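You operate a simulated robot arm through the tools that you are given. There is no shell and no other tool. Be economical: measure what you need, move in short steps, check, and stop when the job is done.

The job below is to be done with a simulated two-armed robot. You get a single attempt, and the scene is never put back.

JOB
Unlock the small green door, swing it open, then shut and bolt it.
Fine: leave the key at OPEN. Where these are worked on the way, their far stop is far enough and under half their travel is too little: small green door.

Only the result counts: the job must be done as asked and must still hold three seconds after the hand-in. Knocking over, shifting, dropping, spilling or breaking anything else fails it.

ROBOT AND FRAMES
Two 7-joint arms with fingered hands on one trunk, on a base that drives. Base frame: it is fixed to the floor where the robot stands at the start and does not move with it; the origin is under the middle of the robot, x ahead of it, y to its left, z up; the surface under the hand at the start is at about z = 850. Units: mm, degrees, N and s.
The left shoulder is at the start at [27, 124, 1332], the right one opposite. With the tool pointing down near the work surface each hand reaches from about 100 to 780 mm from the robot's upright axis, wherever it stands, measured 20 degrees to its own side. Places, roughly: door key [500, -200, 1000]; door lever [500, -200, 1200]; small green door [600, -300, 1200]. Payload 3.6 kg a hand.
The tool frame of a hand sits at the grasp point between the pads (the TCP): z along the fingers, y along the line on which they close. The tips reach 34 mm beyond it. The gripper opens to 116 mm. The gripper's body begins 40 mm behind the TCP. The gripper is a hand of 5 fingers: y runs from the thumb to the fingers, the wrist lies at [-16, -160, -164] in the tool frame, and closing takes about 1.5 s.
Orientation is that of the tool frame in the base frame, as a unit quaternion [w, x, y, z]. With the fingers straight down and the wrist toward the robot, the tool's x, y and z point along [0, 1, 0], [1, 0, 0] and [0, 0, -1] of the base frame.

CONTROLS
- The arms move only by the tool servo_tool. It takes "left_moves", "right_moves" or both (then of equal length, played together; a hand with none holds still); each is a list of rows, each an object (a shift or turn left out is 0, a gripper value left out holds the last) with "delta_pos": the shift along the tool's x, y, z in mm, a list of three; "rotation": the turn, a rotation vector about the tool's x, y, z in degrees, a list of three. In form: [{"delta_pos": [tx, ty, tz], "rotation": [ax, ay, az]}, ...]. A call has 1 to 12 rows; each row shifts and turns the commanded pose from where the row before left it, along the tool's axes as they then stand. "left_grip" and "right_grip" are, for a hand that has rows, the gripper command, from -1 (shut) to 1 (fully open), values between in proportion, set as the call begins (left out, the last holds). A row lasts 0.2 s, in which the tool goes at most 50 mm and 8.6 degrees; a call with a longer step from one row to the next is refused whole, and so is a gripper value outside its range. Where a pose cannot be reached the arm comes as near as it can. A force on the tool above 90 N (or 10 N above the force at the start of the call, whichever is more), or a blocked arm, ends the call early, and 0.2 s more pass. The fingers move at their own pace (about 153 mm/s each) and stop on an object; they squeeze with about 31 N. The grip force told is the motor's: it shows also when the fingers shut on nothing. Time passes only in rows, and 0.2 s behind the last, so rows that do not move let the fingers close. It gives the time, the measured TCP pose, the force on the tool (base axes), the opening and the grip force at its end, in the units of the frame above (readings bear some noise), with the torque about the TCP (base axes, N m) and any sound that the robot's microphone picked up.
- Cameras (640 x 400 px; columns grow to the right, rows downward): "scene" is now at [98.3, -49.3, 1522.5]; the picture's right is [-0.54, -0.84, 0.00], its down [-0.34, 0.22, -0.91] and it looks along [0.77, -0.50, -0.40] (base axes); focal length 214 px, centre (320, 200). "left" rides on the left gripper at [-69, -134, -110] in its tool frame; the picture's right is [-0.77, -0.19, 0.61], its down [0.59, -0.58, 0.56] and it looks along [0.25, 0.79, 0.55] (tool axes); focal length 256 px, centre (320, 200). "right" rides on the right gripper at [69, -134, -110] in its tool frame; the picture's right is [-0.77, 0.19, -0.61], its down [-0.59, -0.58, 0.56] and it looks along [-0.25, 0.80, 0.55] (tool axes); focal length 256 px, centre (320, 200). There is no depth. A picture from a camera that has moved, and an enlarged one, comes with that camera's place and axes in the base frame and with its lens.
- grab_frame(camera): a new picture of that camera. No time passes.
- raise_lower(by): slides the trunk up (or, below 0, down) by that many mm; the arms and the scene camera ride with it, the base frame stays. It gives what a move gives, with no picture.
- drive_base(legs): drives the robot by 1 to 6 legs, each [ahead, turn to the left] in mm and degrees, along the robot's own axes; the way and the turn of a leg run together, so that a leg with both is an arc; at most 1500 mm and 180 degrees a leg. The arms and the cameras ride along, it lands a little off, and it stops where it bumps. It gives what a move gives.
- move_fingers(index, middle, ring, little, thumb_bend, thumb_turn, hand): sets how far each is bent, from 0 (flat) to 1 (curled in); at 0.3 the hand is open as for a grip, at 0.7 the pads meet at the TCP. One left out holds its place. A second passes; each finger stops where it meets its share of the squeeze, and holds until it gets a number again. A gripper value or a shape takes the hand back. It gives what a move gives, with no picture; readings hold the bend of each and the force on index, middle, ring, little, thumb and palm. thumb_turn goes from beside the hand (0) to across from the fingers (1), as for a grip.
- preshape(shape, hand): the hand has 5 fingers and takes this shape, open, in about a second: jaw (thumb against the fingers, like two jaws); tri (thumb and two fingers); tip (a fingertip pinch); poke (one finger out to press); point (the index stretched); flat (the hand flat); cup (the hand cupped); fist (a fist). The gripper value then closes the fingers along that shape, each until it touches; the sizes above hold for jaw. It gives what a move gives, with no picture.
- pan_tilt(pan, tilt): turns the head with the scene camera to pan (to the left, within 86 degrees either way) and tilt (down, from -29 to 69), counted from straight ahead of the robot. It gives what a move gives.
- enlarge(camera, box): a new picture of the part [left, top, right, bottom] of that camera's present view, enlarged. No time passes.
- hand_in(): hands the job in; it is judged then, once.

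Go step by step. Nothing tells you exact positions but the pictures and the camera data: compare them with the known pose of the tool, close in by small moves and look again before you grip or let go. The budget is 120 turns and 108 pictures, counting those below and the enlarged ones. Unless the task says otherwise, let go and move clear before handing in, and close with one line.

The tools are called after ">>>" as name(argument=value, ...) on one line, values as JSON. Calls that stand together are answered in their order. servo_tool: Moves the arms, as the interface text tells. Its arguments: {"type":"object","properties":{"left_moves":{"type":"array","items":{"type":"object","properties":{"delta_pos":{"type":"array","items":{"type":"number"}},"rotation":{"type":"array","items":{"type":"number"}}}}},"left_grip":{"type":"number"},"right_moves":{"type":"array","items":{"type":"object","properties":{"delta_pos":{"type":"array","items":{"type":"number"}},"rotation":{"type":"array","items":{"type":"number"}}}}},"right_grip":{"type":"number"}},"required":[]} The other tools are called the same way: raise_lower (by) slides the trunk up or down; preshape (shape, hand) gives the hand a shape; move_fingers (index, middle, ring, little, thumb_bend, thumb_turn, hand) moves the fingers one by one; drive_base (legs) drives the base; pan_tilt (pan, tilt) turns the head that bears the scene camera; grab_frame (camera) takes a picture; enlarge (camera, box) takes an enlarged picture of a part of a camera's view; hand_in () hands the job in.

At the start:

```text
t: 0.0
left_tcp_pos: [504.3, -42.4, 1558.5]
left_ee_rot: [0.001, 0.707, 0.708, -0.001]
left_ft_force: [0.2, -0.3, 0.2]
left_wrist_torque: [-0.04, 0.02, 0.01]
left_finger_gap: 115.9
left_gripper_force: 0.2
left_shape: jaw
left_bend: [0.3, 0.3, 0.3, 0.3, 0.3, 0.97]
left_finger forces: [0.0, 0.0, 0.1, 0.0, 0.0, 0.0]
right_tcp_pos: [398.4, -449.1, 1573.8]
right_ee_rot: [-0.001, 0.707, 0.707, 0.0]
right_ft_force: [-0.1, 1.1, -0.7]
right_wrist_torque: [-0.02, -0.01, 0.02]
right_finger_gap: 115.8
right_gripper_force: 0.0
right_shape: jaw
right_bend: [0.3, 0.3, 0.3, 0.3, 0.3, 0.97]
right_finger forces: [0.0, 0.0, 0.0, 0.1, 0.0, 0.0]
trunk travel left (down, up): [-525.0, 237.0]
robot x, y, heading: [-0.7, 0.1, 0.3]
head pan, tilt: [-32.9, 23.9]
```

scene: 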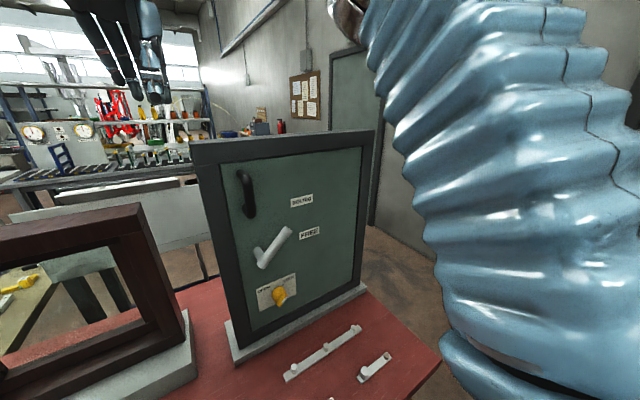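
right: 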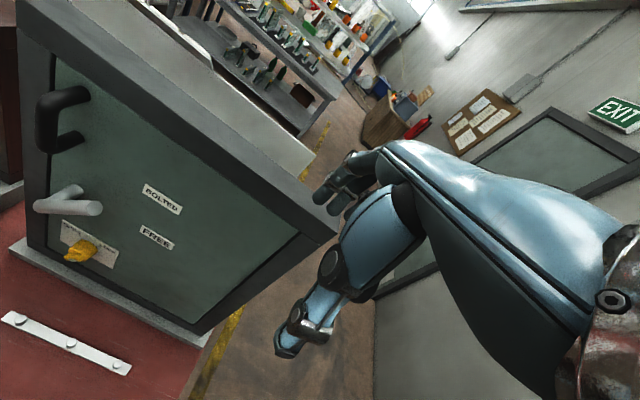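
left: 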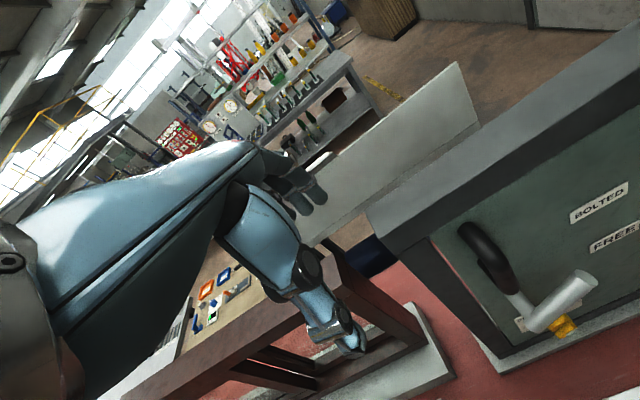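

I see a small green door in a frame with a black pull handle, a white lever (BOLTED/FREE labels) and a yellow key below it. I'll look closer first.

>>> enlarge(camera="scene", box=[190, 120, 390, 350])

>>> enlarge(camera="right", box=[0, 60, 240, 300])

>>> enlarge(camera="left", box=[400, 170, 640, 380])

```text
1.74 times, centred on (290, 235) of scene
camera zoom: at [98.3, -49.3, 1522.5], right [-0.54, -0.84, 0.0], down [-0.34, 0.22, -0.91], along [0.77, -0.5, -0.4], focal length 373 px, centre (372, 139)
```

zoom: 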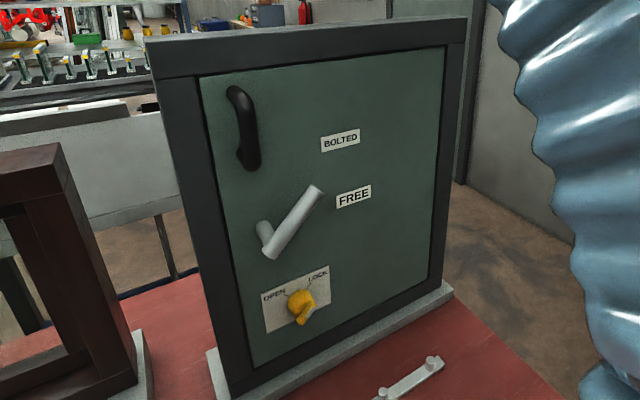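

```text
1.67 times, centred on (120, 180) of right
camera zoom: at [265.1, -380.3, 1685.3], right [0.19, -0.77, 0.61], down [-0.58, -0.59, -0.56], along [0.79, -0.25, -0.55], focal length 427 px, centre (653, 233)
```

zoom: 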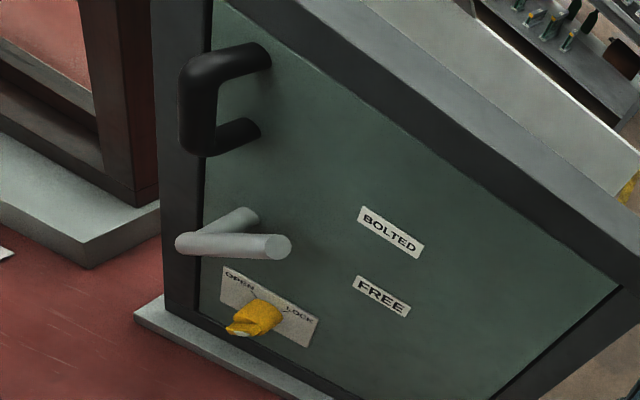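

```text
1.90 times, centred on (520, 275) of left
camera zoom: at [370.3, -109.9, 1669.5], right [-0.19, -0.77, -0.61], down [-0.58, 0.59, -0.57], along [0.79, 0.25, -0.55], focal length 488 px, centre (-61, 57)
```

zoom: 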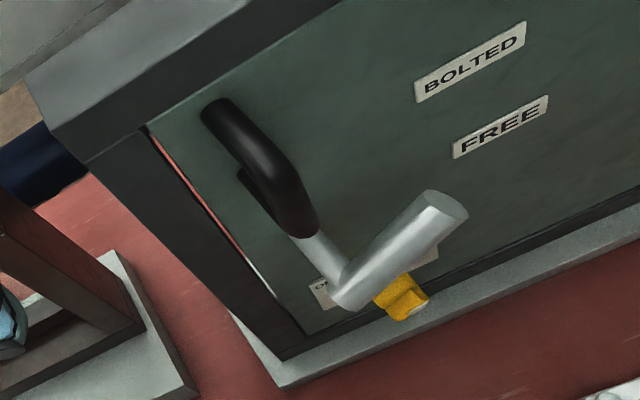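

The door plane looks to be at about x=556, with the hinge on the right (y≈-490). The key is near (532,-192,1030), the lever tip near (506,-220,1250), and the black handle near (508,-140,1353). I'll look closer at the key.

>>> enlarge(camera="scene", box=[240, 260, 320, 320])

>>> enlarge(camera="right", box=[40, 210, 140, 280])

```text
6.67 times, centred on (280, 290) of scene
camera zoom: at [98.3, -49.3, 1522.5], right [-0.54, -0.84, 0.0], down [-0.34, 0.22, -0.91], along [0.77, -0.5, -0.4], focal length 1430 px, centre (587, -400)
```

zoom: 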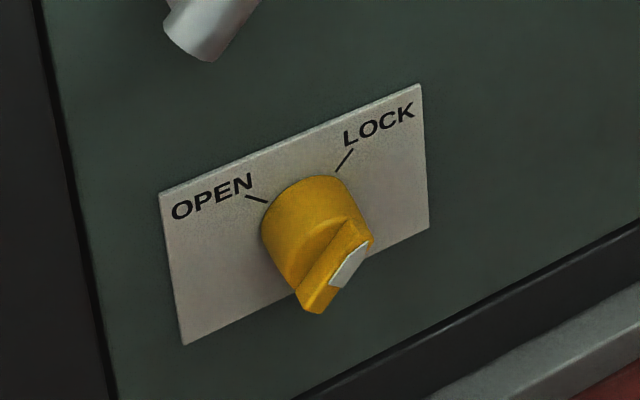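

```text
5.71 times, centred on (90, 245) of right
camera zoom: at [265.1, -380.3, 1685.3], right [0.19, -0.77, 0.61], down [-0.58, -0.59, -0.56], along [0.79, -0.25, -0.55], focal length 1463 px, centre (1634, -57)
```

zoom: 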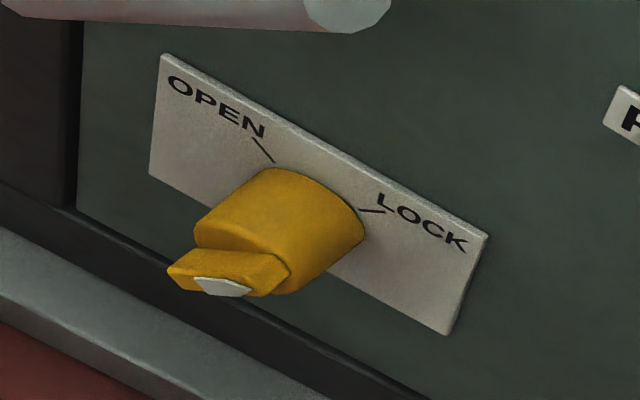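

The key is a yellow knob whose ridge points to LOCK, so it needs about 90° counter-clockwise to reach OPEN. I'll turn the right hand to point forward first.

>>> servo_tool(right_moves=[{"rotation": [-8.2, 0, 0]}, {"rotation": [-8.2, 0, 0]}, {"rotation": [-8.2, 0, 0]}, {"rotation": [-8.2, 0, 0]}, {"rotation": [-8.2, 0, 0]}, {"rotation": [-8.2, 0, 0]}, {"rotation": [-8.2, 0, 0]}, {"rotation": [-8.2, 0, 0]}, {"rotation": [-8.2, 0, 0]}, {"rotation": [-8.2, 0, 0]}, {"rotation": [-8, 0, 0]}])

```text
t: 2.4
left_tcp_pos: [503.4, -44.6, 1558.2]
left_ee_rot: [0.001, 0.707, 0.707, 0.0]
left_ft_force: [-1.0, -0.4, 0.0]
left_wrist_torque: [0.02, -0.02, -0.01]
left_finger_gap: 115.9
left_gripper_force: 0.1
left_shape: jaw
left_bend: [0.3, 0.3, 0.3, 0.3, 0.3, 0.97]
left_finger forces: [0.1, 0.1, 0.0, 0.0, 0.0, 0.0]
right_tcp_pos: [397.4, -450.4, 1573.6]
right_ee_rot: [0.501, 0.501, 0.498, 0.499]
right_ft_force: [0.4, -0.5, 0.4]
right_wrist_torque: [-0.01, 0.02, 0.01]
right_finger_gap: 116.1
right_gripper_force: 0.0
right_shape: jaw
right_bend: [0.3, 0.3, 0.3, 0.3, 0.3, 0.97]
right_finger forces: [0.0, 0.0, 0.1, 0.0, 0.1, 0.0]
trunk travel left (down, up): [-525.0, 237.0]
robot x, y, heading: [1.2, -2.5, 0.2]
head pan, tilt: [-32.9, 23.9]
```

The hand points forward; now it moves down in front of the key, standing off the door.

>>> servo_tool(right_moves=[{"delta_pos": [21.4, -44, 0]}, {"delta_pos": [21.4, -44, 0]}, {"delta_pos": [21.4, -44, 0]}, {"delta_pos": [21.4, -44, 0]}, {"delta_pos": [21.4, -44, 0]}, {"delta_pos": [21.4, -44, 0]}, {"delta_pos": [21.4, -44, 0]}, {"delta_pos": [21.4, -44, 0]}, {"delta_pos": [21.4, -44, 0]}, {"delta_pos": [21.4, -44, 0]}, {"delta_pos": [21.4, -44, 0]}, {"delta_pos": [21.4, -44, 0]}])

>>> servo_tool(right_moves=[{"rotation": [0, 0, -7.5]}, {"rotation": [0, 0, -7.5]}, {"rotation": [0, 0, -7.5]}, {"rotation": [0, 0, -7.5]}, {"rotation": [0, 0, -7.5]}, {"rotation": [0, 0, -7.5]}])

>>> grab_frame(camera="right")

>>> grab_frame(camera="scene")

```text
t: 5.0
left_tcp_pos: [503.4, -41.4, 1558.4]
left_ee_rot: [0.001, 0.706, 0.708, -0.001]
left_ft_force: [0.3, 0.1, 0.4]
left_wrist_torque: [0.02, -0.01, 0.0]
left_finger_gap: 116.0
left_gripper_force: 0.1
left_shape: jaw
left_bend: [0.3, 0.3, 0.3, 0.3, 0.3, 0.97]
left_finger forces: [0.0, 0.0, 0.0, 0.1, 0.0, 0.0]
right_tcp_pos: [289.5, -295.4, 1173.6]
right_ee_rot: [0.5, 0.5, 0.501, 0.498]
right_ft_force: [-0.2, -0.1, 0.5]
right_wrist_torque: [0.01, 0.02, 0.0]
right_finger_gap: 115.9
right_gripper_force: 0.0
right_shape: jaw
right_bend: [0.3, 0.3, 0.3, 0.3, 0.3, 0.97]
right_finger forces: [0.1, 0.0, 0.1, 0.0, 0.0, 0.0]
right hand out of reach, approached as far as the arm can: row 4, 5, 8, 9, 10, 11, 12
trunk travel left (down, up): [-525.0, 237.0]
robot x, y, heading: [-0.9, -1.3, -0.1]
head pan, tilt: [-32.9, 23.9]
```

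```text
t: 6.4
left_tcp_pos: [504.7, -41.0, 1558.5]
left_ee_rot: [0.0, 0.707, 0.708, 0.0]
left_ft_force: [0.3, 0.0, -0.1]
left_wrist_torque: [0.01, -0.04, 0.0]
left_finger_gap: 115.8
left_gripper_force: 0.0
left_shape: jaw
left_bend: [0.3, 0.3, 0.3, 0.3, 0.3, 0.97]
left_finger forces: [0.0, 0.1, 0.1, 0.0, 0.0, 0.1]
right_tcp_pos: [293.8, -293.1, 1172.1]
right_ee_rot: [0.654, 0.27, 0.653, 0.27]
right_ft_force: [-0.7, 0.7, -0.3]
right_wrist_torque: [0.0, -0.04, 0.0]
right_finger_gap: 115.7
right_gripper_force: 0.1
right_shape: jaw
right_bend: [0.3, 0.3, 0.3, 0.3, 0.3, 0.97]
right_finger forces: [0.0, 0.1, 0.1, 0.0, 0.1, 0.0]
trunk travel left (down, up): [-525.0, 237.0]
robot x, y, heading: [-0.1, 1.2, -0.1]
head pan, tilt: [-32.9, 23.9]
```

```text
99 pictures are left
camera right: at [184.4, -340.0, 1028.5], right [-0.61, -0.41, 0.68], down [0.56, -0.83, 0.01], along [0.55, 0.39, 0.74], focal length 256 px, centre (320, 200)
```

right: 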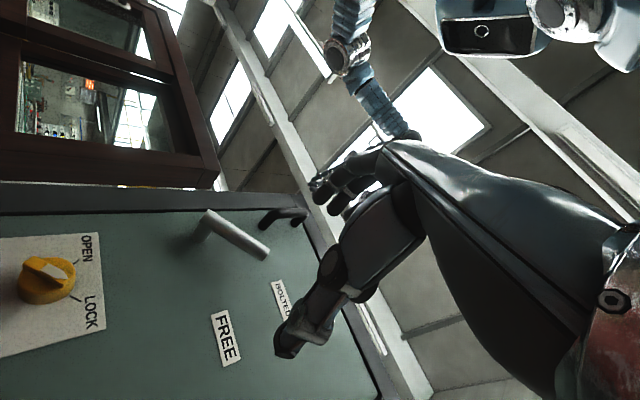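

```text
98 pictures are left
camera scene: at [98.3, -49.5, 1522.5], right [-0.54, -0.84, 0.0], down [-0.34, 0.22, -0.91], along [0.77, -0.5, -0.4], focal length 214 px, centre (320, 200)
```

scene: 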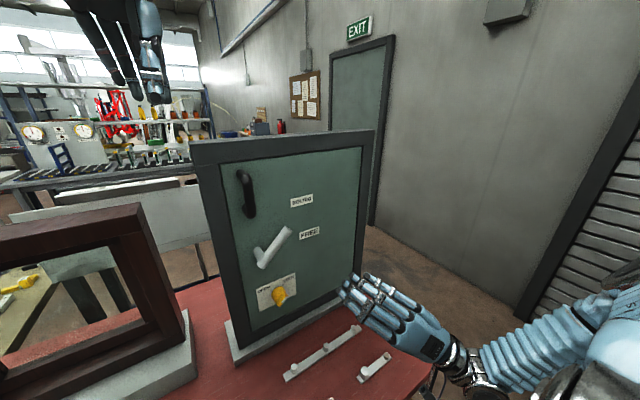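

The arm got stuck too near the body. I'll go forward while moving toward the key.

>>> servo_tool(right_moves=[{"delta_pos": [0, 0, 40]}, {"delta_pos": [0, 0, 40]}, {"delta_pos": [29, -5.3, 5]}, {"delta_pos": [29, -5.3, 5]}, {"delta_pos": [29, -5.3, 5]}, {"delta_pos": [29, -5.3, 5]}, {"delta_pos": [29, -5.3, 5]}, {"delta_pos": [29, -5.3, 5]}])

>>> grab_frame(camera="right")

>>> grab_frame(camera="scene")

```text
t: 8.2
left_tcp_pos: [503.2, -41.6, 1558.0]
left_ee_rot: [0.002, 0.707, 0.707, -0.001]
left_ft_force: [-0.6, -0.4, 0.5]
left_wrist_torque: [0.03, -0.02, -0.01]
left_finger_gap: 115.7
left_gripper_force: 0.2
left_shape: jaw
left_bend: [0.3, 0.3, 0.3, 0.3, 0.3, 0.97]
left_finger forces: [0.0, 0.0, 0.0, 0.0, 0.0, 0.1]
right_tcp_pos: [331.0, -232.4, 1114.9]
right_ee_rot: [0.653, 0.271, 0.654, 0.269]
right_ft_force: [0.6, 0.3, -0.3]
right_wrist_torque: [0.0, 0.01, 0.03]
right_finger_gap: 115.9
right_gripper_force: 0.1
right_shape: jaw
right_bend: [0.3, 0.3, 0.3, 0.3, 0.3, 0.97]
right_finger forces: [0.1, 0.0, 0.0, 0.1, 0.1, 0.0]
right hand out of reach, approached as far as the arm can: row 4, 5, 6, 7, 8
trunk travel left (down, up): [-525.0, 237.0]
robot x, y, heading: [3.5, -0.7, -0.2]
head pan, tilt: [-32.9, 23.9]
```

```text
97 pictures are left
camera right: at [221.8, -278.8, 972.2], right [-0.61, -0.41, 0.68], down [0.56, -0.83, 0.01], along [0.56, 0.39, 0.74], focal length 256 px, centre (320, 200)
```

right: 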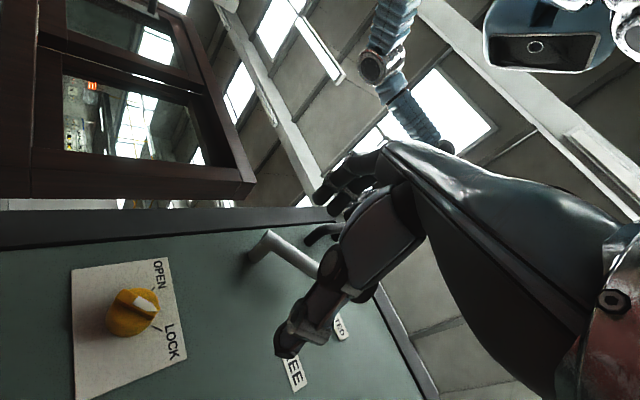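

```text
96 pictures are left
camera scene: at [98.1, -49.3, 1522.6], right [-0.54, -0.84, 0.0], down [-0.34, 0.22, -0.91], along [0.77, -0.5, -0.4], focal length 214 px, centre (320, 200)
```

scene: 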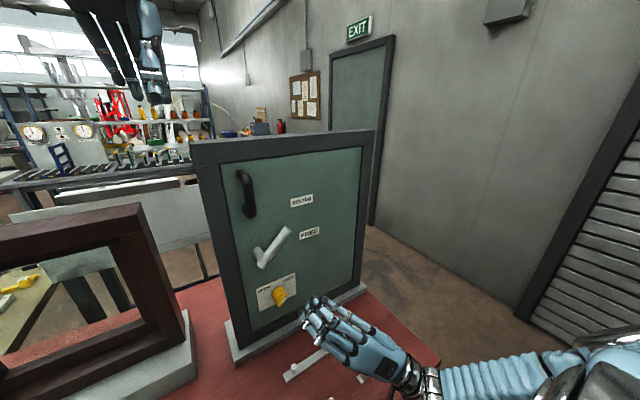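

The hand is too low for this shoulder height. I'll lower the trunk, but first I'll look left so the left hand can be moved clear.

>>> pan_tilt(pan=15, tilt=35)

>>> grab_frame(camera="scene")

>>> grab_frame(camera="left")

```text
t: 9.4
left_tcp_pos: [503.0, -41.1, 1558.3]
left_ee_rot: [0.0, 0.706, 0.708, 0.0]
left_ft_force: [0.4, -0.4, 0.1]
left_wrist_torque: [0.0, -0.04, 0.02]
left_finger_gap: 116.1
left_gripper_force: 0.1
left_shape: jaw
left_bend: [0.3, 0.3, 0.3, 0.3, 0.3, 0.97]
left_finger forces: [0.1, 0.0, 0.0, 0.0, 0.0, 0.0]
right_tcp_pos: [332.2, -232.5, 1115.4]
right_ee_rot: [0.653, 0.272, 0.653, 0.27]
right_ft_force: [-0.8, -0.7, 1.1]
right_wrist_torque: [0.04, 0.01, 0.02]
right_finger_gap: 115.9
right_gripper_force: 0.0
right_shape: jaw
right_bend: [0.3, 0.3, 0.3, 0.3, 0.3, 0.97]
right_finger forces: [0.1, 0.0, 0.0, 0.0, 0.0, 0.0]
trunk travel left (down, up): [-525.0, 237.0]
robot x, y, heading: [-2.1, 0.8, -0.0]
head pan, tilt: [15.0, 35.0]
```

```text
95 pictures are left
camera scene: at [105.7, 23.5, 1505.0], right [0.26, -0.97, 0.0], down [-0.55, -0.15, -0.82], along [0.79, 0.21, -0.57], focal length 214 px, centre (320, 200)
```

scene: 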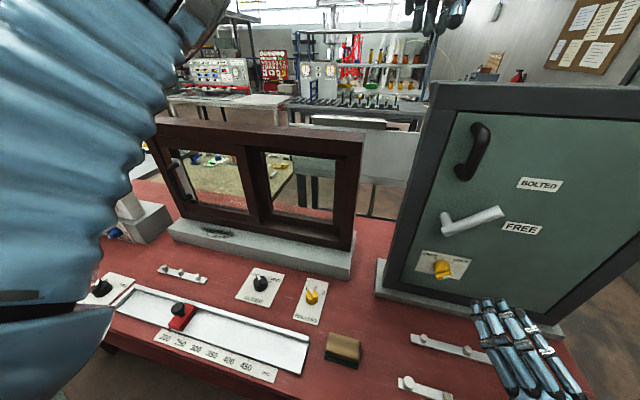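

```text
94 pictures are left
camera left: at [370.2, -110.0, 1669.5], right [-0.19, -0.77, -0.61], down [-0.58, 0.59, -0.57], along [0.79, 0.25, -0.55], focal length 256 px, centre (320, 200)
```

left: 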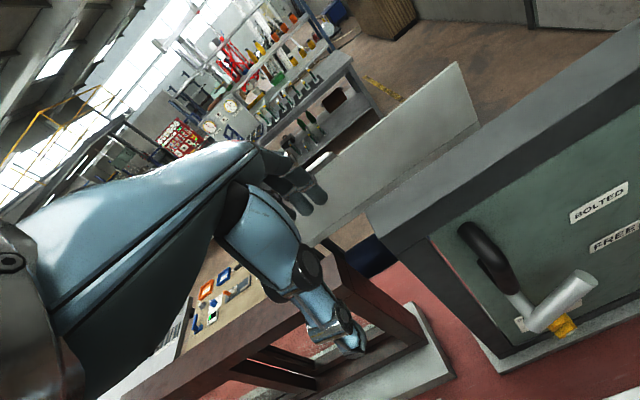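

Left of the door is clear, with only low items on the table. I'll retract the left hand, lift the right one a bit, then lower the trunk.

>>> servo_tool(left_moves=[{"delta_pos": [20, -20, 0]}, {"delta_pos": [20, -20, 0]}, {"delta_pos": [20, -20, 0]}, {"delta_pos": [20, -20, 0]}, {"delta_pos": [20, -20, 0]}, {"delta_pos": [20, -20, 0]}, {"delta_pos": [20, -20, 0]}, {"delta_pos": [20, -20, 0]}], right_moves=[{"delta_pos": [-10, 10, 8]}, {"delta_pos": [-10, 10, 8]}, {"delta_pos": [-10, 10, 8]}, {"delta_pos": [-10, 10, 8]}, {"delta_pos": [-10, 10, 8]}, {"delta_pos": [-10, 10, 8]}, {"delta_pos": [-10, 10, 8]}, {"delta_pos": [-10, 10, 8]}])

>>> raise_lower(by=-120)

```text
t: 11.2
left_tcp_pos: [340.8, 118.9, 1560.1]
left_ee_rot: [0.001, 0.706, 0.708, -0.001]
left_ft_force: [-1.4, -0.3, -0.1]
left_wrist_torque: [0.0, -0.06, -0.01]
left_finger_gap: 115.9
left_gripper_force: 0.1
left_shape: jaw
left_bend: [0.3, 0.3, 0.3, 0.3, 0.3, 0.97]
left_finger forces: [0.1, 0.1, 0.1, 0.1, 0.0, 0.0]
right_tcp_pos: [390.3, -228.2, 1224.8]
right_ee_rot: [0.654, 0.271, 0.653, 0.269]
right_ft_force: [1.8, -0.4, 0.7]
right_wrist_torque: [-0.02, 0.01, -0.02]
right_finger_gap: 115.9
right_gripper_force: 0.1
right_shape: jaw
right_bend: [0.3, 0.3, 0.3, 0.3, 0.3, 0.97]
right_finger forces: [0.0, 0.0, 0.0, 0.0, 0.0, 0.0]
right hand out of reach, approached as far as the arm can: row 8
trunk travel left (down, up): [-525.0, 237.0]
robot x, y, heading: [0.0, -1.3, -0.0]
head pan, tilt: [15.0, 35.0]
```

```text
t: 12.7
left_tcp_pos: [342.6, 119.0, 1438.6]
left_ee_rot: [0.001, 0.706, 0.708, -0.001]
left_ft_force: [0.0, -0.1, 0.1]
left_wrist_torque: [0.03, -0.01, -0.01]
left_finger_gap: 115.9
left_gripper_force: 0.0
left_shape: jaw
left_bend: [0.3, 0.3, 0.3, 0.3, 0.3, 0.97]
left_finger forces: [0.1, 0.0, 0.1, 0.1, 0.0, 0.1]
right_tcp_pos: [390.4, -231.0, 1103.9]
right_ee_rot: [0.654, 0.271, 0.653, 0.27]
right_ft_force: [1.4, -0.4, 0.3]
right_wrist_torque: [-0.02, 0.0, 0.0]
right_finger_gap: 115.8
right_gripper_force: 0.0
right_shape: jaw
right_bend: [0.3, 0.3, 0.3, 0.3, 0.3, 0.97]
right_finger forces: [0.0, 0.1, 0.0, 0.1, 0.1, 0.1]
trunk travel left (down, up): [-405.0, 357.0]
robot x, y, heading: [-2.5, 1.3, 0.1]
head pan, tilt: [15.0, 35.0]
```

The wrist-low pose would also bring the wrist near the table, so I'll turn the hand to wrist-right. Closing sideways on the ridge will itself turn it counter-clockwise.

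>>> servo_tool(right_moves=[{"rotation": [0, 0, -7.5]}, {"rotation": [0, 0, -7.5]}, {"rotation": [0, 0, -7.5]}, {"rotation": [0, 0, -7.5]}, {"rotation": [0, 0, -7.5]}, {"rotation": [0, 0, -7.5]}])

>>> grab_frame(camera="right")

```text
t: 14.1
left_tcp_pos: [343.0, 119.9, 1437.7]
left_ee_rot: [0.001, 0.706, 0.708, 0.0]
left_ft_force: [-0.7, -0.3, -0.1]
left_wrist_torque: [-0.02, -0.02, 0.0]
left_finger_gap: 115.9
left_gripper_force: 0.0
left_shape: jaw
left_bend: [0.3, 0.3, 0.3, 0.3, 0.3, 0.97]
left_finger forces: [0.0, 0.0, 0.0, 0.0, 0.0, 0.0]
right_tcp_pos: [390.1, -230.2, 1104.7]
right_ee_rot: [0.707, -0.001, 0.707, -0.003]
right_ft_force: [0.3, 0.1, 0.2]
right_wrist_torque: [-0.01, -0.02, 0.02]
right_finger_gap: 116.0
right_gripper_force: 0.1
right_shape: jaw
right_bend: [0.3, 0.3, 0.3, 0.3, 0.3, 0.97]
right_finger forces: [0.1, 0.1, 0.0, 0.0, 0.0, 0.0]
trunk travel left (down, up): [-405.0, 357.0]
robot x, y, heading: [-0.0, -0.6, -0.0]
head pan, tilt: [15.0, 35.0]
```

```text
93 pictures are left
camera right: at [280.7, -365.1, 1035.7], right [-0.61, 0.19, 0.77], down [0.56, -0.58, 0.59], along [0.56, 0.8, 0.24], focal length 256 px, centre (320, 200)
```

right: 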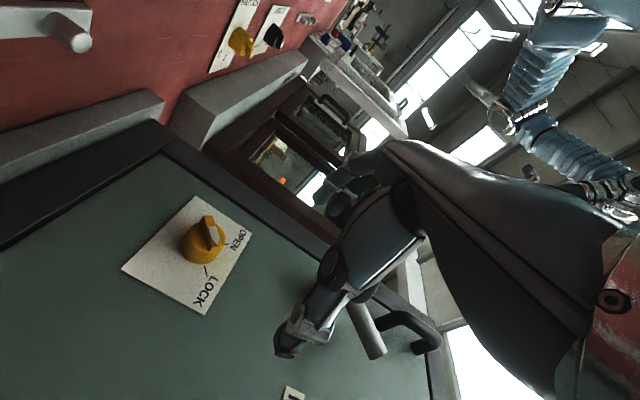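

This orientation is reachable. The knob is at about (514,-194,1031), so I'll align in front of it.

>>> servo_tool(right_moves=[{"delta_pos": [18.4, 9, 0]}, {"delta_pos": [18.4, 9, 0]}, {"delta_pos": [18.4, 9, 0]}, {"delta_pos": [18.4, 9, 0]}, {"delta_pos": [0, 0, 20]}, {"delta_pos": [0, 0, 20]}])

>>> grab_frame(camera="right")

>>> pan_tilt(pan=-25, tilt=40)

>>> grab_frame(camera="scene")

```text
t: 15.5
left_tcp_pos: [343.9, 119.2, 1439.1]
left_ee_rot: [0.0, 0.707, 0.708, 0.0]
left_ft_force: [-0.3, 1.0, 0.1]
left_wrist_torque: [-0.05, -0.01, -0.06]
left_finger_gap: 116.0
left_gripper_force: 0.1
left_shape: jaw
left_bend: [0.3, 0.3, 0.3, 0.3, 0.3, 0.97]
left_finger forces: [0.0, 0.0, 0.0, 0.1, 0.0, 0.0]
right_tcp_pos: [395.9, -206.6, 1025.6]
right_ee_rot: [0.707, 0.001, 0.707, 0.0]
right_ft_force: [-0.6, -1.0, -0.2]
right_wrist_torque: [0.0, 0.0, -0.01]
right_finger_gap: 115.8
right_gripper_force: 0.2
right_shape: jaw
right_bend: [0.3, 0.3, 0.3, 0.3, 0.3, 0.97]
right_finger forces: [0.1, 0.0, 0.1, 0.1, 0.0, 0.0]
right hand out of reach, approached as far as the arm can: row 5, 6
trunk travel left (down, up): [-405.0, 357.0]
robot x, y, heading: [0.2, -1.8, -0.1]
head pan, tilt: [15.0, 35.0]
```

```text
92 pictures are left
camera right: at [286.2, -341.8, 958.1], right [-0.61, 0.19, 0.77], down [0.56, -0.58, 0.59], along [0.56, 0.79, 0.25], focal length 256 px, centre (320, 200)
```

right: 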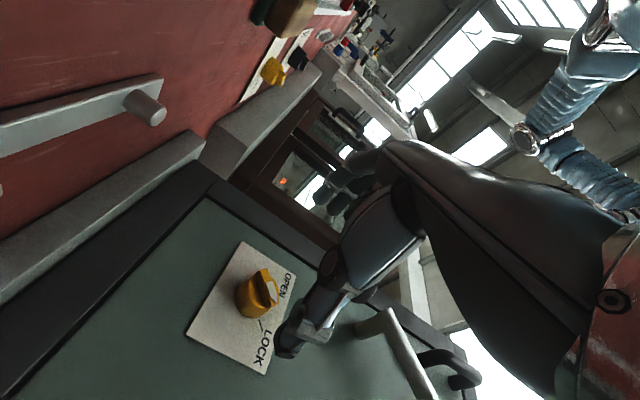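

```text
t: 16.5
left_tcp_pos: [343.4, 119.1, 1439.1]
left_ee_rot: [0.0, 0.707, 0.707, -0.001]
left_ft_force: [0.2, 0.5, -0.6]
left_wrist_torque: [0.03, -0.01, 0.01]
left_finger_gap: 115.8
left_gripper_force: 0.0
left_shape: jaw
left_bend: [0.3, 0.3, 0.3, 0.3, 0.3, 0.97]
left_finger forces: [0.0, 0.1, 0.0, 0.1, 0.0, 0.0]
right_tcp_pos: [395.6, -207.0, 1026.4]
right_ee_rot: [0.707, 0.0, 0.707, -0.001]
right_ft_force: [0.5, -0.3, -0.7]
right_wrist_torque: [-0.01, 0.0, -0.01]
right_finger_gap: 115.9
right_gripper_force: 0.0
right_shape: jaw
right_bend: [0.3, 0.3, 0.3, 0.3, 0.3, 0.97]
right_finger forces: [0.0, 0.1, 0.0, 0.1, 0.0, 0.0]
trunk travel left (down, up): [-405.0, 357.0]
robot x, y, heading: [1.6, -0.2, -0.1]
head pan, tilt: [-25.0, 40.0]
```

```text
91 pictures are left
camera scene: at [119.4, -34.8, 1376.5], right [-0.42, -0.91, 0.0], down [-0.58, 0.27, -0.77], along [0.69, -0.32, -0.64], focal length 214 px, centre (320, 200)
```

scene: 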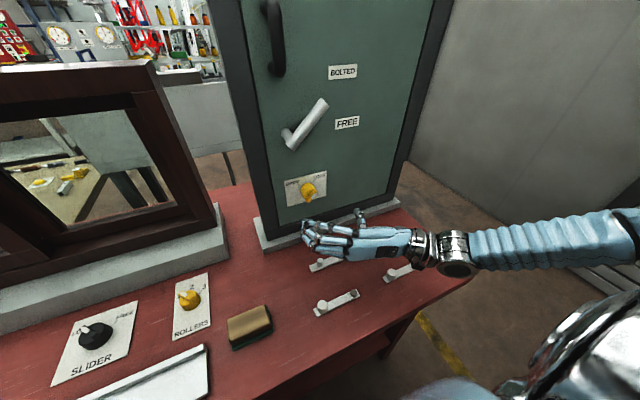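

Forward motion stalled, so I suspect a joint limit depending on height. I'll raise the hand relative to the shoulder and retest.

>>> servo_tool(right_moves=[{"delta_pos": [-25, 0, 0]}, {"delta_pos": [-25, 0, 0]}, {"delta_pos": [-25, 0, 0]}])

>>> raise_lower(by=-90)

>>> servo_tool(right_moves=[{"delta_pos": [-25, 0, 0]}, {"delta_pos": [-25, 0, 0]}, {"delta_pos": [-25, 0, 0]}])

>>> raise_lower(by=-60)

>>> servo_tool(right_moves=[{"delta_pos": [0, 0, 10]}, {"delta_pos": [0, 0, 10]}, {"delta_pos": [0, 0, 10]}, {"delta_pos": [0, 0, 10]}, {"delta_pos": [0, 0, 10]}])

```text
t: 17.3
left_tcp_pos: [342.8, 119.5, 1438.9]
left_ee_rot: [0.0, 0.707, 0.707, 0.0]
left_ft_force: [0.8, 0.1, 0.8]
left_wrist_torque: [0.01, -0.01, -0.01]
left_finger_gap: 115.9
left_gripper_force: 0.0
left_shape: jaw
left_bend: [0.3, 0.3, 0.3, 0.3, 0.3, 0.97]
left_finger forces: [0.0, 0.0, 0.1, 0.0, 0.1, 0.1]
right_tcp_pos: [393.4, -207.3, 1101.1]
right_ee_rot: [0.707, 0.001, 0.707, -0.001]
right_ft_force: [0.4, 0.4, -1.1]
right_wrist_torque: [0.01, 0.01, -0.04]
right_finger_gap: 116.0
right_gripper_force: 0.1
right_shape: jaw
right_bend: [0.3, 0.3, 0.3, 0.3, 0.3, 0.97]
right_finger forces: [0.1, 0.0, 0.0, 0.0, 0.0, 0.0]
right hand out of reach, approached as far as the arm can: row 2
trunk travel left (down, up): [-405.0, 357.0]
robot x, y, heading: [-1.3, 0.8, -0.0]
head pan, tilt: [-25.0, 40.0]
```

```text
t: 18.6
left_tcp_pos: [342.6, 118.9, 1349.3]
left_ee_rot: [0.001, 0.706, 0.708, 0.0]
left_ft_force: [-0.3, 0.4, -0.5]
left_wrist_torque: [0.02, -0.01, -0.01]
left_finger_gap: 115.5
left_gripper_force: 0.1
left_shape: jaw
left_bend: [0.3, 0.3, 0.3, 0.3, 0.3, 0.97]
left_finger forces: [0.0, 0.0, 0.0, 0.1, 0.1, 0.1]
right_tcp_pos: [390.3, -207.3, 1011.5]
right_ee_rot: [0.707, 0.001, 0.707, -0.001]
right_ft_force: [-0.5, -0.3, 0.1]
right_wrist_torque: [0.05, 0.01, -0.01]
right_finger_gap: 115.8
right_gripper_force: 0.1
right_shape: jaw
right_bend: [0.3, 0.3, 0.3, 0.3, 0.3, 0.97]
right_finger forces: [0.0, 0.1, 0.0, 0.0, 0.0, 0.0]
trunk travel left (down, up): [-315.0, 447.0]
robot x, y, heading: [3.1, -1.9, 0.0]
head pan, tilt: [-25.0, 40.0]
```

```text
t: 19.4
left_tcp_pos: [344.0, 120.8, 1346.8]
left_ee_rot: [0.001, 0.706, 0.708, -0.001]
left_ft_force: [-0.3, 1.4, 0.5]
left_wrist_torque: [-0.02, 0.02, 0.02]
left_finger_gap: 116.0
left_gripper_force: 0.0
left_shape: jaw
left_bend: [0.3, 0.3, 0.3, 0.3, 0.3, 0.97]
left_finger forces: [0.0, 0.1, 0.1, 0.0, 0.0, 0.0]
right_tcp_pos: [393.2, -206.4, 1087.8]
right_ee_rot: [0.707, 0.0, 0.708, -0.001]
right_ft_force: [0.2, -0.2, -0.3]
right_wrist_torque: [0.01, 0.01, -0.02]
right_finger_gap: 115.8
right_gripper_force: 0.0
right_shape: jaw
right_bend: [0.3, 0.3, 0.3, 0.3, 0.3, 0.97]
right_finger forces: [0.0, 0.0, 0.0, 0.1, 0.1, 0.1]
trunk travel left (down, up): [-315.0, 447.0]
robot x, y, heading: [-0.7, -1.5, 0.1]
head pan, tilt: [-25.0, 40.0]
```

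```text
t: 20.4
left_tcp_pos: [342.5, 118.1, 1288.8]
left_ee_rot: [0.0, 0.707, 0.707, 0.0]
left_ft_force: [0.1, 0.0, -0.6]
left_wrist_torque: [0.01, -0.04, 0.05]
left_finger_gap: 116.0
left_gripper_force: 0.2
left_shape: jaw
left_bend: [0.3, 0.3, 0.3, 0.3, 0.3, 0.97]
left_finger forces: [0.1, 0.0, 0.0, 0.0, 0.1, 0.0]
right_tcp_pos: [397.9, -208.6, 1019.0]
right_ee_rot: [0.7, 0.0, 0.714, 0.0]
right_ft_force: [0.0, -0.4, -0.1]
right_wrist_torque: [0.01, 0.03, -0.02]
right_finger_gap: 115.8
right_gripper_force: 0.0
right_shape: jaw
right_bend: [0.3, 0.3, 0.3, 0.3, 0.3, 0.97]
right_finger forces: [0.1, 0.0, 0.0, 0.0, 0.1, 0.1]
trunk travel left (down, up): [-255.0, 507.0]
robot x, y, heading: [0.8, 1.0, 0.0]
head pan, tilt: [-25.0, 40.0]
```

```text
t: 21.6
left_tcp_pos: [343.8, 117.7, 1290.0]
left_ee_rot: [0.0, 0.707, 0.707, 0.0]
left_ft_force: [-0.5, -0.7, 0.0]
left_wrist_torque: [0.02, 0.04, 0.0]
left_finger_gap: 115.8
left_gripper_force: 0.0
left_shape: jaw
left_bend: [0.3, 0.3, 0.3, 0.3, 0.3, 0.97]
left_finger forces: [0.0, 0.0, 0.1, 0.0, 0.0, 0.1]
right_tcp_pos: [445.4, -213.4, 1018.5]
right_ee_rot: [0.699, -0.001, 0.715, 0.0]
right_ft_force: [-0.4, 0.1, -1.0]
right_wrist_torque: [0.0, -0.06, 0.04]
right_finger_gap: 116.1
right_gripper_force: 0.1
right_shape: jaw
right_bend: [0.3, 0.3, 0.3, 0.3, 0.3, 0.97]
right_finger forces: [0.1, 0.0, 0.1, 0.0, 0.1, 0.0]
right hand out of reach, approached as far as the arm can: row 5
trunk travel left (down, up): [-255.0, 507.0]
robot x, y, heading: [0.3, 2.0, -0.0]
head pan, tilt: [-25.0, 40.0]
```

It got further (x=445) with the shoulder lower. The pose shifted slightly during the lowering, so I'll check for contact.

>>> grab_frame(camera="scene")

>>> pan_tilt(pan=-60, tilt=50)

>>> grab_frame(camera="scene")

>>> grab_frame(camera="right")

```text
90 pictures are left
camera scene: at [172.0, -35.5, 1223.6], right [-0.42, -0.91, 0.0], down [-0.58, 0.27, -0.77], along [0.69, -0.32, -0.64], focal length 214 px, centre (320, 200)
```

scene: 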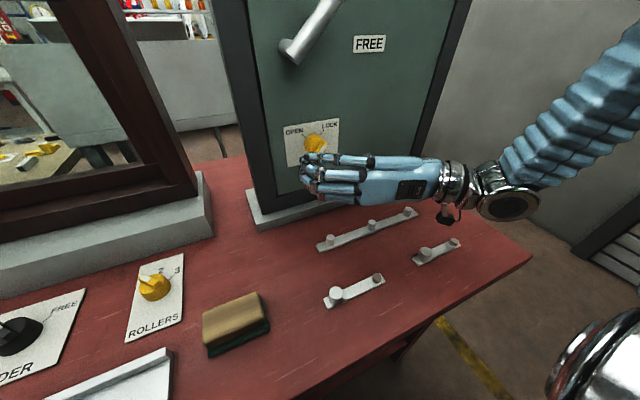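

```text
t: 22.6
left_tcp_pos: [343.6, 118.7, 1288.2]
left_ee_rot: [0.0, 0.707, 0.708, -0.001]
left_ft_force: [-0.1, 0.3, -0.5]
left_wrist_torque: [-0.02, 0.01, 0.0]
left_finger_gap: 115.9
left_gripper_force: 0.1
left_shape: jaw
left_bend: [0.3, 0.3, 0.3, 0.3, 0.3, 0.97]
left_finger forces: [0.0, 0.1, 0.1, 0.0, 0.1, 0.0]
right_tcp_pos: [445.7, -212.6, 1018.0]
right_ee_rot: [0.698, -0.001, 0.716, 0.001]
right_ft_force: [0.5, -0.9, -0.6]
right_wrist_torque: [-0.03, 0.01, -0.01]
right_finger_gap: 116.0
right_gripper_force: 0.1
right_shape: jaw
right_bend: [0.3, 0.3, 0.3, 0.3, 0.3, 0.97]
right_finger forces: [0.1, 0.0, 0.0, 0.0, 0.0, 0.0]
trunk travel left (down, up): [-255.0, 507.0]
robot x, y, heading: [-0.9, 0.2, 0.3]
head pan, tilt: [-60.0, 50.0]
```

```text
89 pictures are left
camera scene: at [133.9, -65.5, 1209.3], right [-0.87, -0.5, 0.0], down [-0.38, 0.66, -0.64], along [0.32, -0.56, -0.77], focal length 214 px, centre (320, 200)
```

scene: 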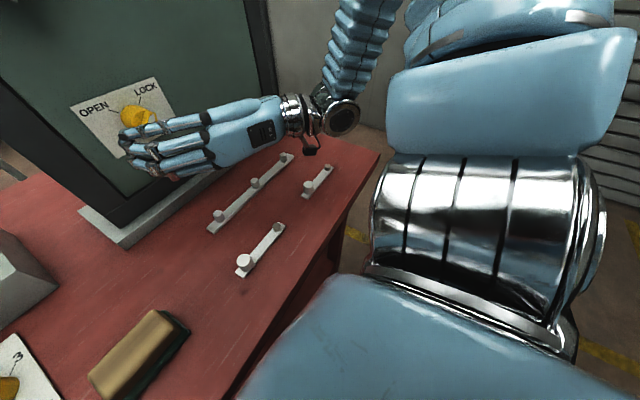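

```text
88 pictures are left
camera right: at [335.1, -347.2, 952.5], right [-0.59, 0.19, 0.78], down [0.58, -0.58, 0.58], along [0.56, 0.8, 0.23], focal length 256 px, centre (320, 200)
```

right: 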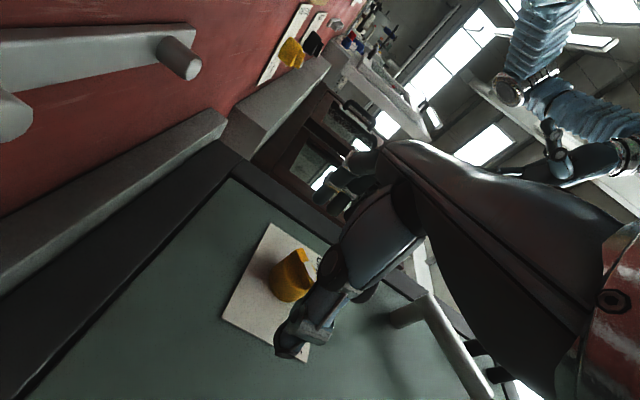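

No contact; the arm just reshaped and the forearm now comes from above. I'll continue toward the knob in small steps.

>>> servo_tool(right_moves=[{"delta_pos": [-6, 9, 0]}, {"delta_pos": [-6, 9, 0]}, {"delta_pos": [0, 0, 10]}, {"delta_pos": [0, 0, 10]}, {"delta_pos": [0, 0, 10]}])

```text
t: 23.8
left_tcp_pos: [343.2, 119.4, 1287.8]
left_ee_rot: [0.0, 0.706, 0.708, -0.001]
left_ft_force: [-0.1, 0.0, -0.2]
left_wrist_torque: [-0.03, -0.01, 0.0]
left_finger_gap: 115.9
left_gripper_force: 0.0
left_shape: jaw
left_bend: [0.3, 0.3, 0.3, 0.3, 0.3, 0.97]
left_finger forces: [0.0, 0.0, 0.0, 0.0, 0.0, 0.0]
right_tcp_pos: [476.8, -194.0, 1030.1]
right_ee_rot: [0.699, 0.0, 0.715, 0.0]
right_ft_force: [-0.2, -0.7, 0.7]
right_wrist_torque: [0.03, 0.04, 0.01]
right_finger_gap: 116.0
right_gripper_force: 0.0
right_shape: jaw
right_bend: [0.3, 0.3, 0.3, 0.3, 0.3, 0.97]
right_finger forces: [0.0, 0.0, 0.0, 0.1, 0.0, 0.1]
right hand out of reach, approached as far as the arm can: row 1
trunk travel left (down, up): [-255.0, 507.0]
robot x, y, heading: [2.4, -1.2, -0.0]
head pan, tilt: [-60.0, 50.0]
```

Now at (477,-194,1030). A further 20 mm, then I'll look.

>>> servo_tool(right_moves=[{"delta_pos": [0, 0, 10]}, {"delta_pos": [0, 0, 10]}])

>>> enlarge(camera="scene", box=[60, 60, 220, 200])

>>> enlarge(camera="right", box=[200, 140, 440, 380])

```text
t: 24.4
left_tcp_pos: [342.8, 119.3, 1289.1]
left_ee_rot: [0.0, 0.706, 0.708, 0.0]
left_ft_force: [-0.3, -0.2, 0.4]
left_wrist_torque: [-0.01, -0.01, -0.02]
left_finger_gap: 115.8
left_gripper_force: 0.0
left_shape: jaw
left_bend: [0.3, 0.3, 0.3, 0.3, 0.3, 0.97]
left_finger forces: [0.0, 0.0, 0.0, 0.1, 0.0, 0.0]
right_tcp_pos: [494.5, -196.6, 1032.2]
right_ee_rot: [0.698, -0.003, 0.716, 0.0]
right_ft_force: [0.6, 0.1, 0.4]
right_wrist_torque: [-0.01, -0.01, 0.0]
right_finger_gap: 116.0
right_gripper_force: 0.1
right_shape: jaw
right_bend: [0.3, 0.3, 0.3, 0.3, 0.3, 0.97]
right_finger forces: [0.0, 0.1, 0.1, 0.1, 0.0, 0.0]
right hand out of reach, approached as far as the arm can: row 2
trunk travel left (down, up): [-255.0, 507.0]
robot x, y, heading: [0.6, 1.7, -0.4]
head pan, tilt: [-60.0, 50.0]
```

```text
2.86 times, centred on (140, 130) of scene
camera zoom: at [133.9, -65.4, 1209.3], right [-0.87, -0.5, 0.0], down [-0.38, 0.66, -0.64], along [0.32, -0.56, -0.77], focal length 613 px, centre (834, 400)
```

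zoom: 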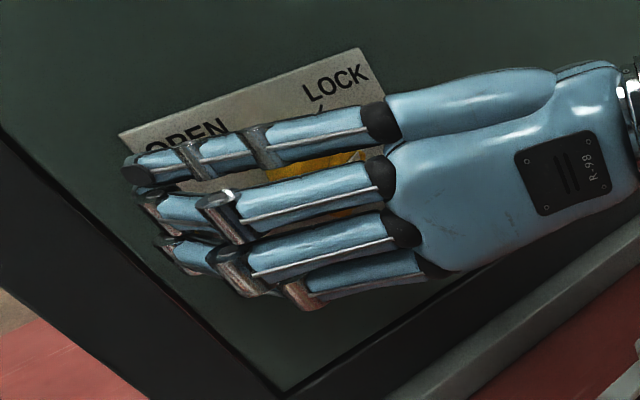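

```text
1.67 times, centred on (320, 260) of right
camera zoom: at [383.7, -331.1, 967.6], right [-0.59, 0.19, 0.78], down [0.58, -0.57, 0.58], along [0.56, 0.8, 0.23], focal length 427 px, centre (320, 100)
```

zoom: 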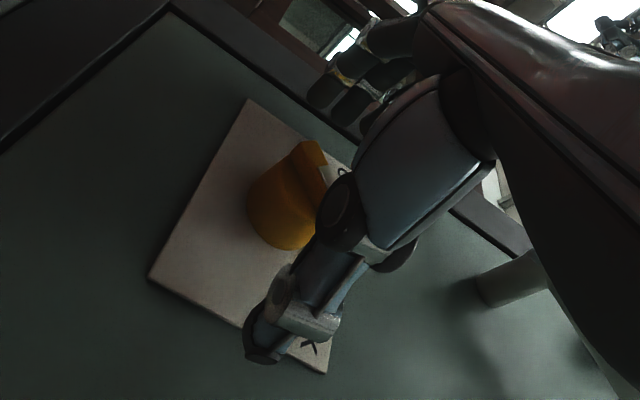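

The knob sits between thumb and fingers at the right height. I'll close on it.

>>> servo_tool(right_moves=[{}, {}, {}, {}, {}, {}, {}, {}], right_grip=-1)

>>> enlarge(camera="right", box=[200, 140, 440, 380])

>>> enlarge(camera="scene", box=[60, 60, 220, 200])

```text
t: 26.2
left_tcp_pos: [344.2, 118.6, 1288.9]
left_ee_rot: [0.0, 0.707, 0.707, 0.0]
left_ft_force: [1.0, -0.9, -0.1]
left_wrist_torque: [0.01, 0.02, 0.01]
left_finger_gap: 115.9
left_gripper_force: 0.0
left_shape: jaw
left_bend: [0.3, 0.3, 0.3, 0.3, 0.3, 0.97]
left_finger forces: [0.1, 0.0, 0.1, 0.0, 0.0, 0.0]
right_tcp_pos: [493.8, -197.1, 1031.8]
right_ee_rot: [0.697, -0.002, 0.717, -0.001]
right_ft_force: [0.0, -3.2, 0.0]
right_wrist_torque: [0.02, -0.03, -0.06]
right_finger_gap: 30.5
right_gripper_force: 31.6
right_shape: jaw
right_bend: [0.54, 0.56, 0.69, 0.68, 0.7, 1.0]
right_finger forces: [15.7, 9.8, 0.0, 0.1, 27.7, 0.0]
trunk travel left (down, up): [-255.0, 507.0]
robot x, y, heading: [0.2, -0.7, 0.2]
head pan, tilt: [-60.0, 50.0]
```

```text
1.67 times, centred on (320, 260) of right
camera zoom: at [383.4, -331.7, 967.4], right [-0.59, 0.19, 0.78], down [0.58, -0.57, 0.58], along [0.56, 0.8, 0.23], focal length 427 px, centre (320, 100)
```

zoom: 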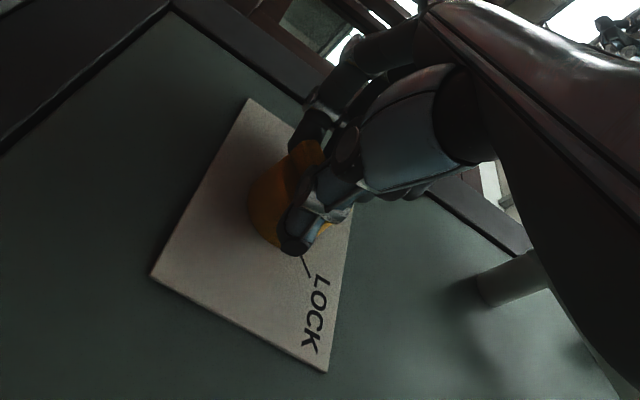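

```text
2.86 times, centred on (140, 130) of scene
camera zoom: at [133.9, -65.9, 1209.3], right [-0.87, -0.5, 0.0], down [-0.38, 0.66, -0.64], along [0.32, -0.56, -0.77], focal length 613 px, centre (834, 400)
```

zoom: 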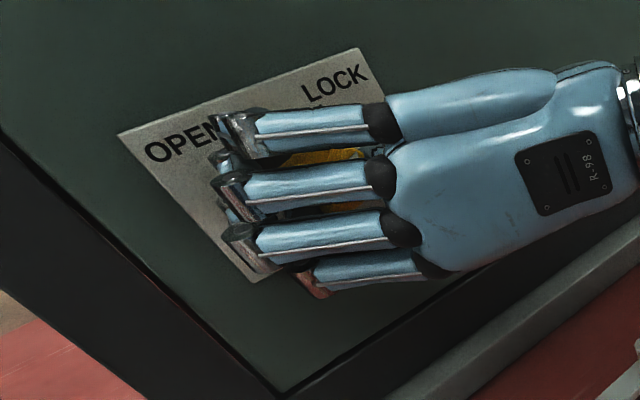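

It's gripped with a 30 mm gap. I'll turn counter-clockwise.

>>> servo_tool(right_moves=[{"rotation": [0, 0, -6]}, {"rotation": [0, 0, -6]}, {"rotation": [0, 0, -6]}, {"rotation": [0, 0, -6]}, {"rotation": [0, 0, -6]}, {"rotation": [0, 0, -6]}, {"rotation": [0, 0, -6]}, {"rotation": [0, 0, -6]}, {}])

>>> enlarge(camera="right", box=[200, 140, 440, 380])

>>> enlarge(camera="scene", box=[60, 60, 220, 200])

```text
t: 28.1
left_tcp_pos: [343.8, 122.7, 1288.8]
left_ee_rot: [0.001, 0.704, 0.71, -0.002]
left_ft_force: [-0.6, -2.2, 0.2]
left_wrist_torque: [0.06, -0.01, 0.0]
left_finger_gap: 115.9
left_gripper_force: 0.1
left_shape: jaw
left_bend: [0.3, 0.3, 0.3, 0.3, 0.3, 0.97]
left_finger forces: [0.1, 0.1, 0.0, 0.1, 0.1, 0.0]
right_tcp_pos: [493.8, -203.9, 1040.8]
right_ee_rot: [0.663, -0.214, 0.677, -0.239]
right_ft_force: [-1.1, 31.0, -13.4]
right_wrist_torque: [0.17, 0.41, 1.14]
right_finger_gap: 34.4
right_gripper_force: 30.5
right_shape: jaw
right_bend: [0.52, 0.49, 0.69, 0.69, 0.7, 1.0]
right_finger forces: [26.8, 22.0, 0.0, 0.0, 12.8, 0.0]
trunk travel left (down, up): [-255.0, 507.0]
robot x, y, heading: [4.7, -2.5, 1.1]
head pan, tilt: [-60.0, 50.0]
stopped in row 9 (right hand): the arm was blocked; the commanded pose is now the measured one
```

```text
1.67 times, centred on (320, 260) of right
camera zoom: at [379.3, -348.0, 1068.2], right [-0.58, 0.64, 0.5], down [0.57, -0.12, 0.81], along [0.58, 0.76, -0.29], focal length 427 px, centre (320, 100)
```

zoom: 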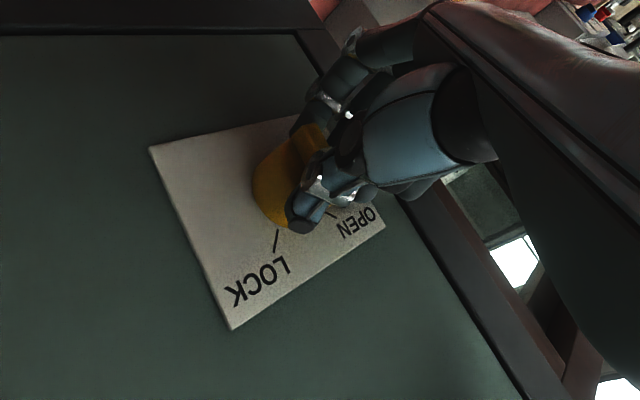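

```text
2.86 times, centred on (140, 130) of scene
camera zoom: at [136.5, -59.9, 1209.4], right [-0.86, -0.52, 0.0], down [-0.4, 0.65, -0.64], along [0.33, -0.55, -0.77], focal length 613 px, centre (834, 400)
```

zoom: 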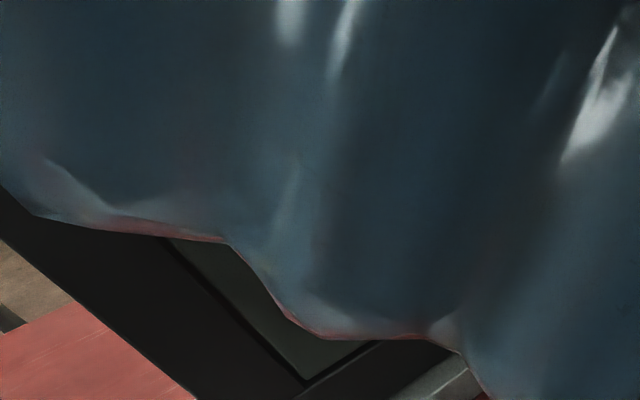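

The turn stalled around 36°. I'll release to see how far the knob turned.

>>> servo_tool(right_moves=[{}, {}, {}, {}, {}], right_grip=1)

>>> enlarge(camera="right", box=[200, 140, 440, 380])

>>> pan_tilt(pan=-30, tilt=40)

>>> grab_frame(camera="scene")

```text
t: 29.3
left_tcp_pos: [343.4, 119.1, 1288.2]
left_ee_rot: [0.001, 0.706, 0.708, -0.001]
left_ft_force: [-0.9, 0.6, 0.4]
left_wrist_torque: [-0.04, 0.02, 0.02]
left_finger_gap: 116.0
left_gripper_force: 0.0
left_shape: jaw
left_bend: [0.3, 0.3, 0.3, 0.3, 0.3, 0.97]
left_finger forces: [0.0, 0.0, 0.0, 0.0, 0.0, 0.0]
right_tcp_pos: [493.3, -211.0, 1041.8]
right_ee_rot: [0.664, -0.207, 0.676, -0.246]
right_ft_force: [-0.2, 0.4, 0.0]
right_wrist_torque: [0.0, 0.01, -0.03]
right_finger_gap: 115.9
right_gripper_force: 0.1
right_shape: jaw
right_bend: [0.3, 0.3, 0.3, 0.3, 0.3, 0.97]
right_finger forces: [0.1, 0.0, 0.1, 0.1, 0.0, 0.0]
trunk travel left (down, up): [-255.0, 507.0]
robot x, y, heading: [-0.0, -0.9, 0.4]
head pan, tilt: [-60.0, 50.0]
```

```text
1.67 times, centred on (320, 260) of right
camera zoom: at [375.7, -353.8, 1069.1], right [-0.57, 0.65, 0.5], down [0.56, -0.13, 0.82], along [0.6, 0.75, -0.29], focal length 427 px, centre (320, 100)
```

zoom: 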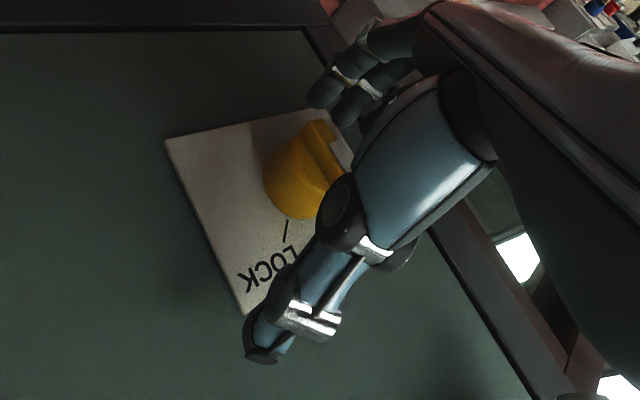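

```text
t: 30.2
left_tcp_pos: [342.7, 120.3, 1288.3]
left_ee_rot: [0.001, 0.706, 0.708, -0.001]
left_ft_force: [0.7, 0.7, -0.9]
left_wrist_torque: [-0.02, 0.0, 0.0]
left_finger_gap: 116.0
left_gripper_force: 0.0
left_shape: jaw
left_bend: [0.3, 0.3, 0.3, 0.3, 0.3, 0.97]
left_finger forces: [0.1, 0.1, 0.1, 0.1, 0.0, 0.0]
right_tcp_pos: [494.0, -210.9, 1042.6]
right_ee_rot: [0.663, -0.209, 0.676, -0.246]
right_ft_force: [0.1, -0.5, 0.7]
right_wrist_torque: [0.0, 0.03, 0.04]
right_finger_gap: 115.9
right_gripper_force: 0.1
right_shape: jaw
right_bend: [0.3, 0.3, 0.3, 0.3, 0.3, 0.97]
right_finger forces: [0.0, 0.0, 0.0, 0.1, 0.1, 0.1]
trunk travel left (down, up): [-255.0, 507.0]
robot x, y, heading: [0.7, 3.6, 0.7]
head pan, tilt: [-30.0, 40.0]
```

```text
80 pictures are left
camera scene: at [169.3, -39.3, 1223.5], right [-0.49, -0.87, 0.0], down [-0.56, 0.32, -0.77], along [0.67, -0.38, -0.64], focal length 214 px, centre (320, 200)
```

scene: 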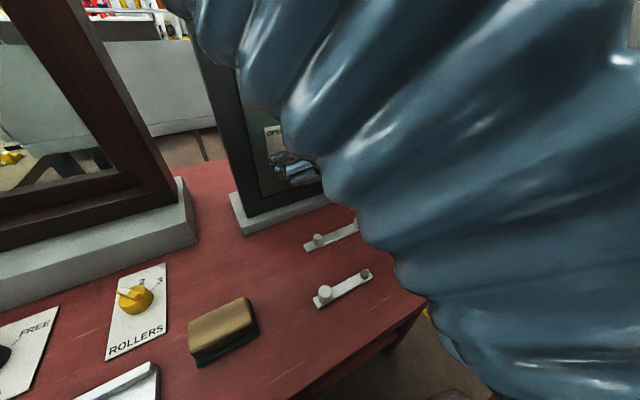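

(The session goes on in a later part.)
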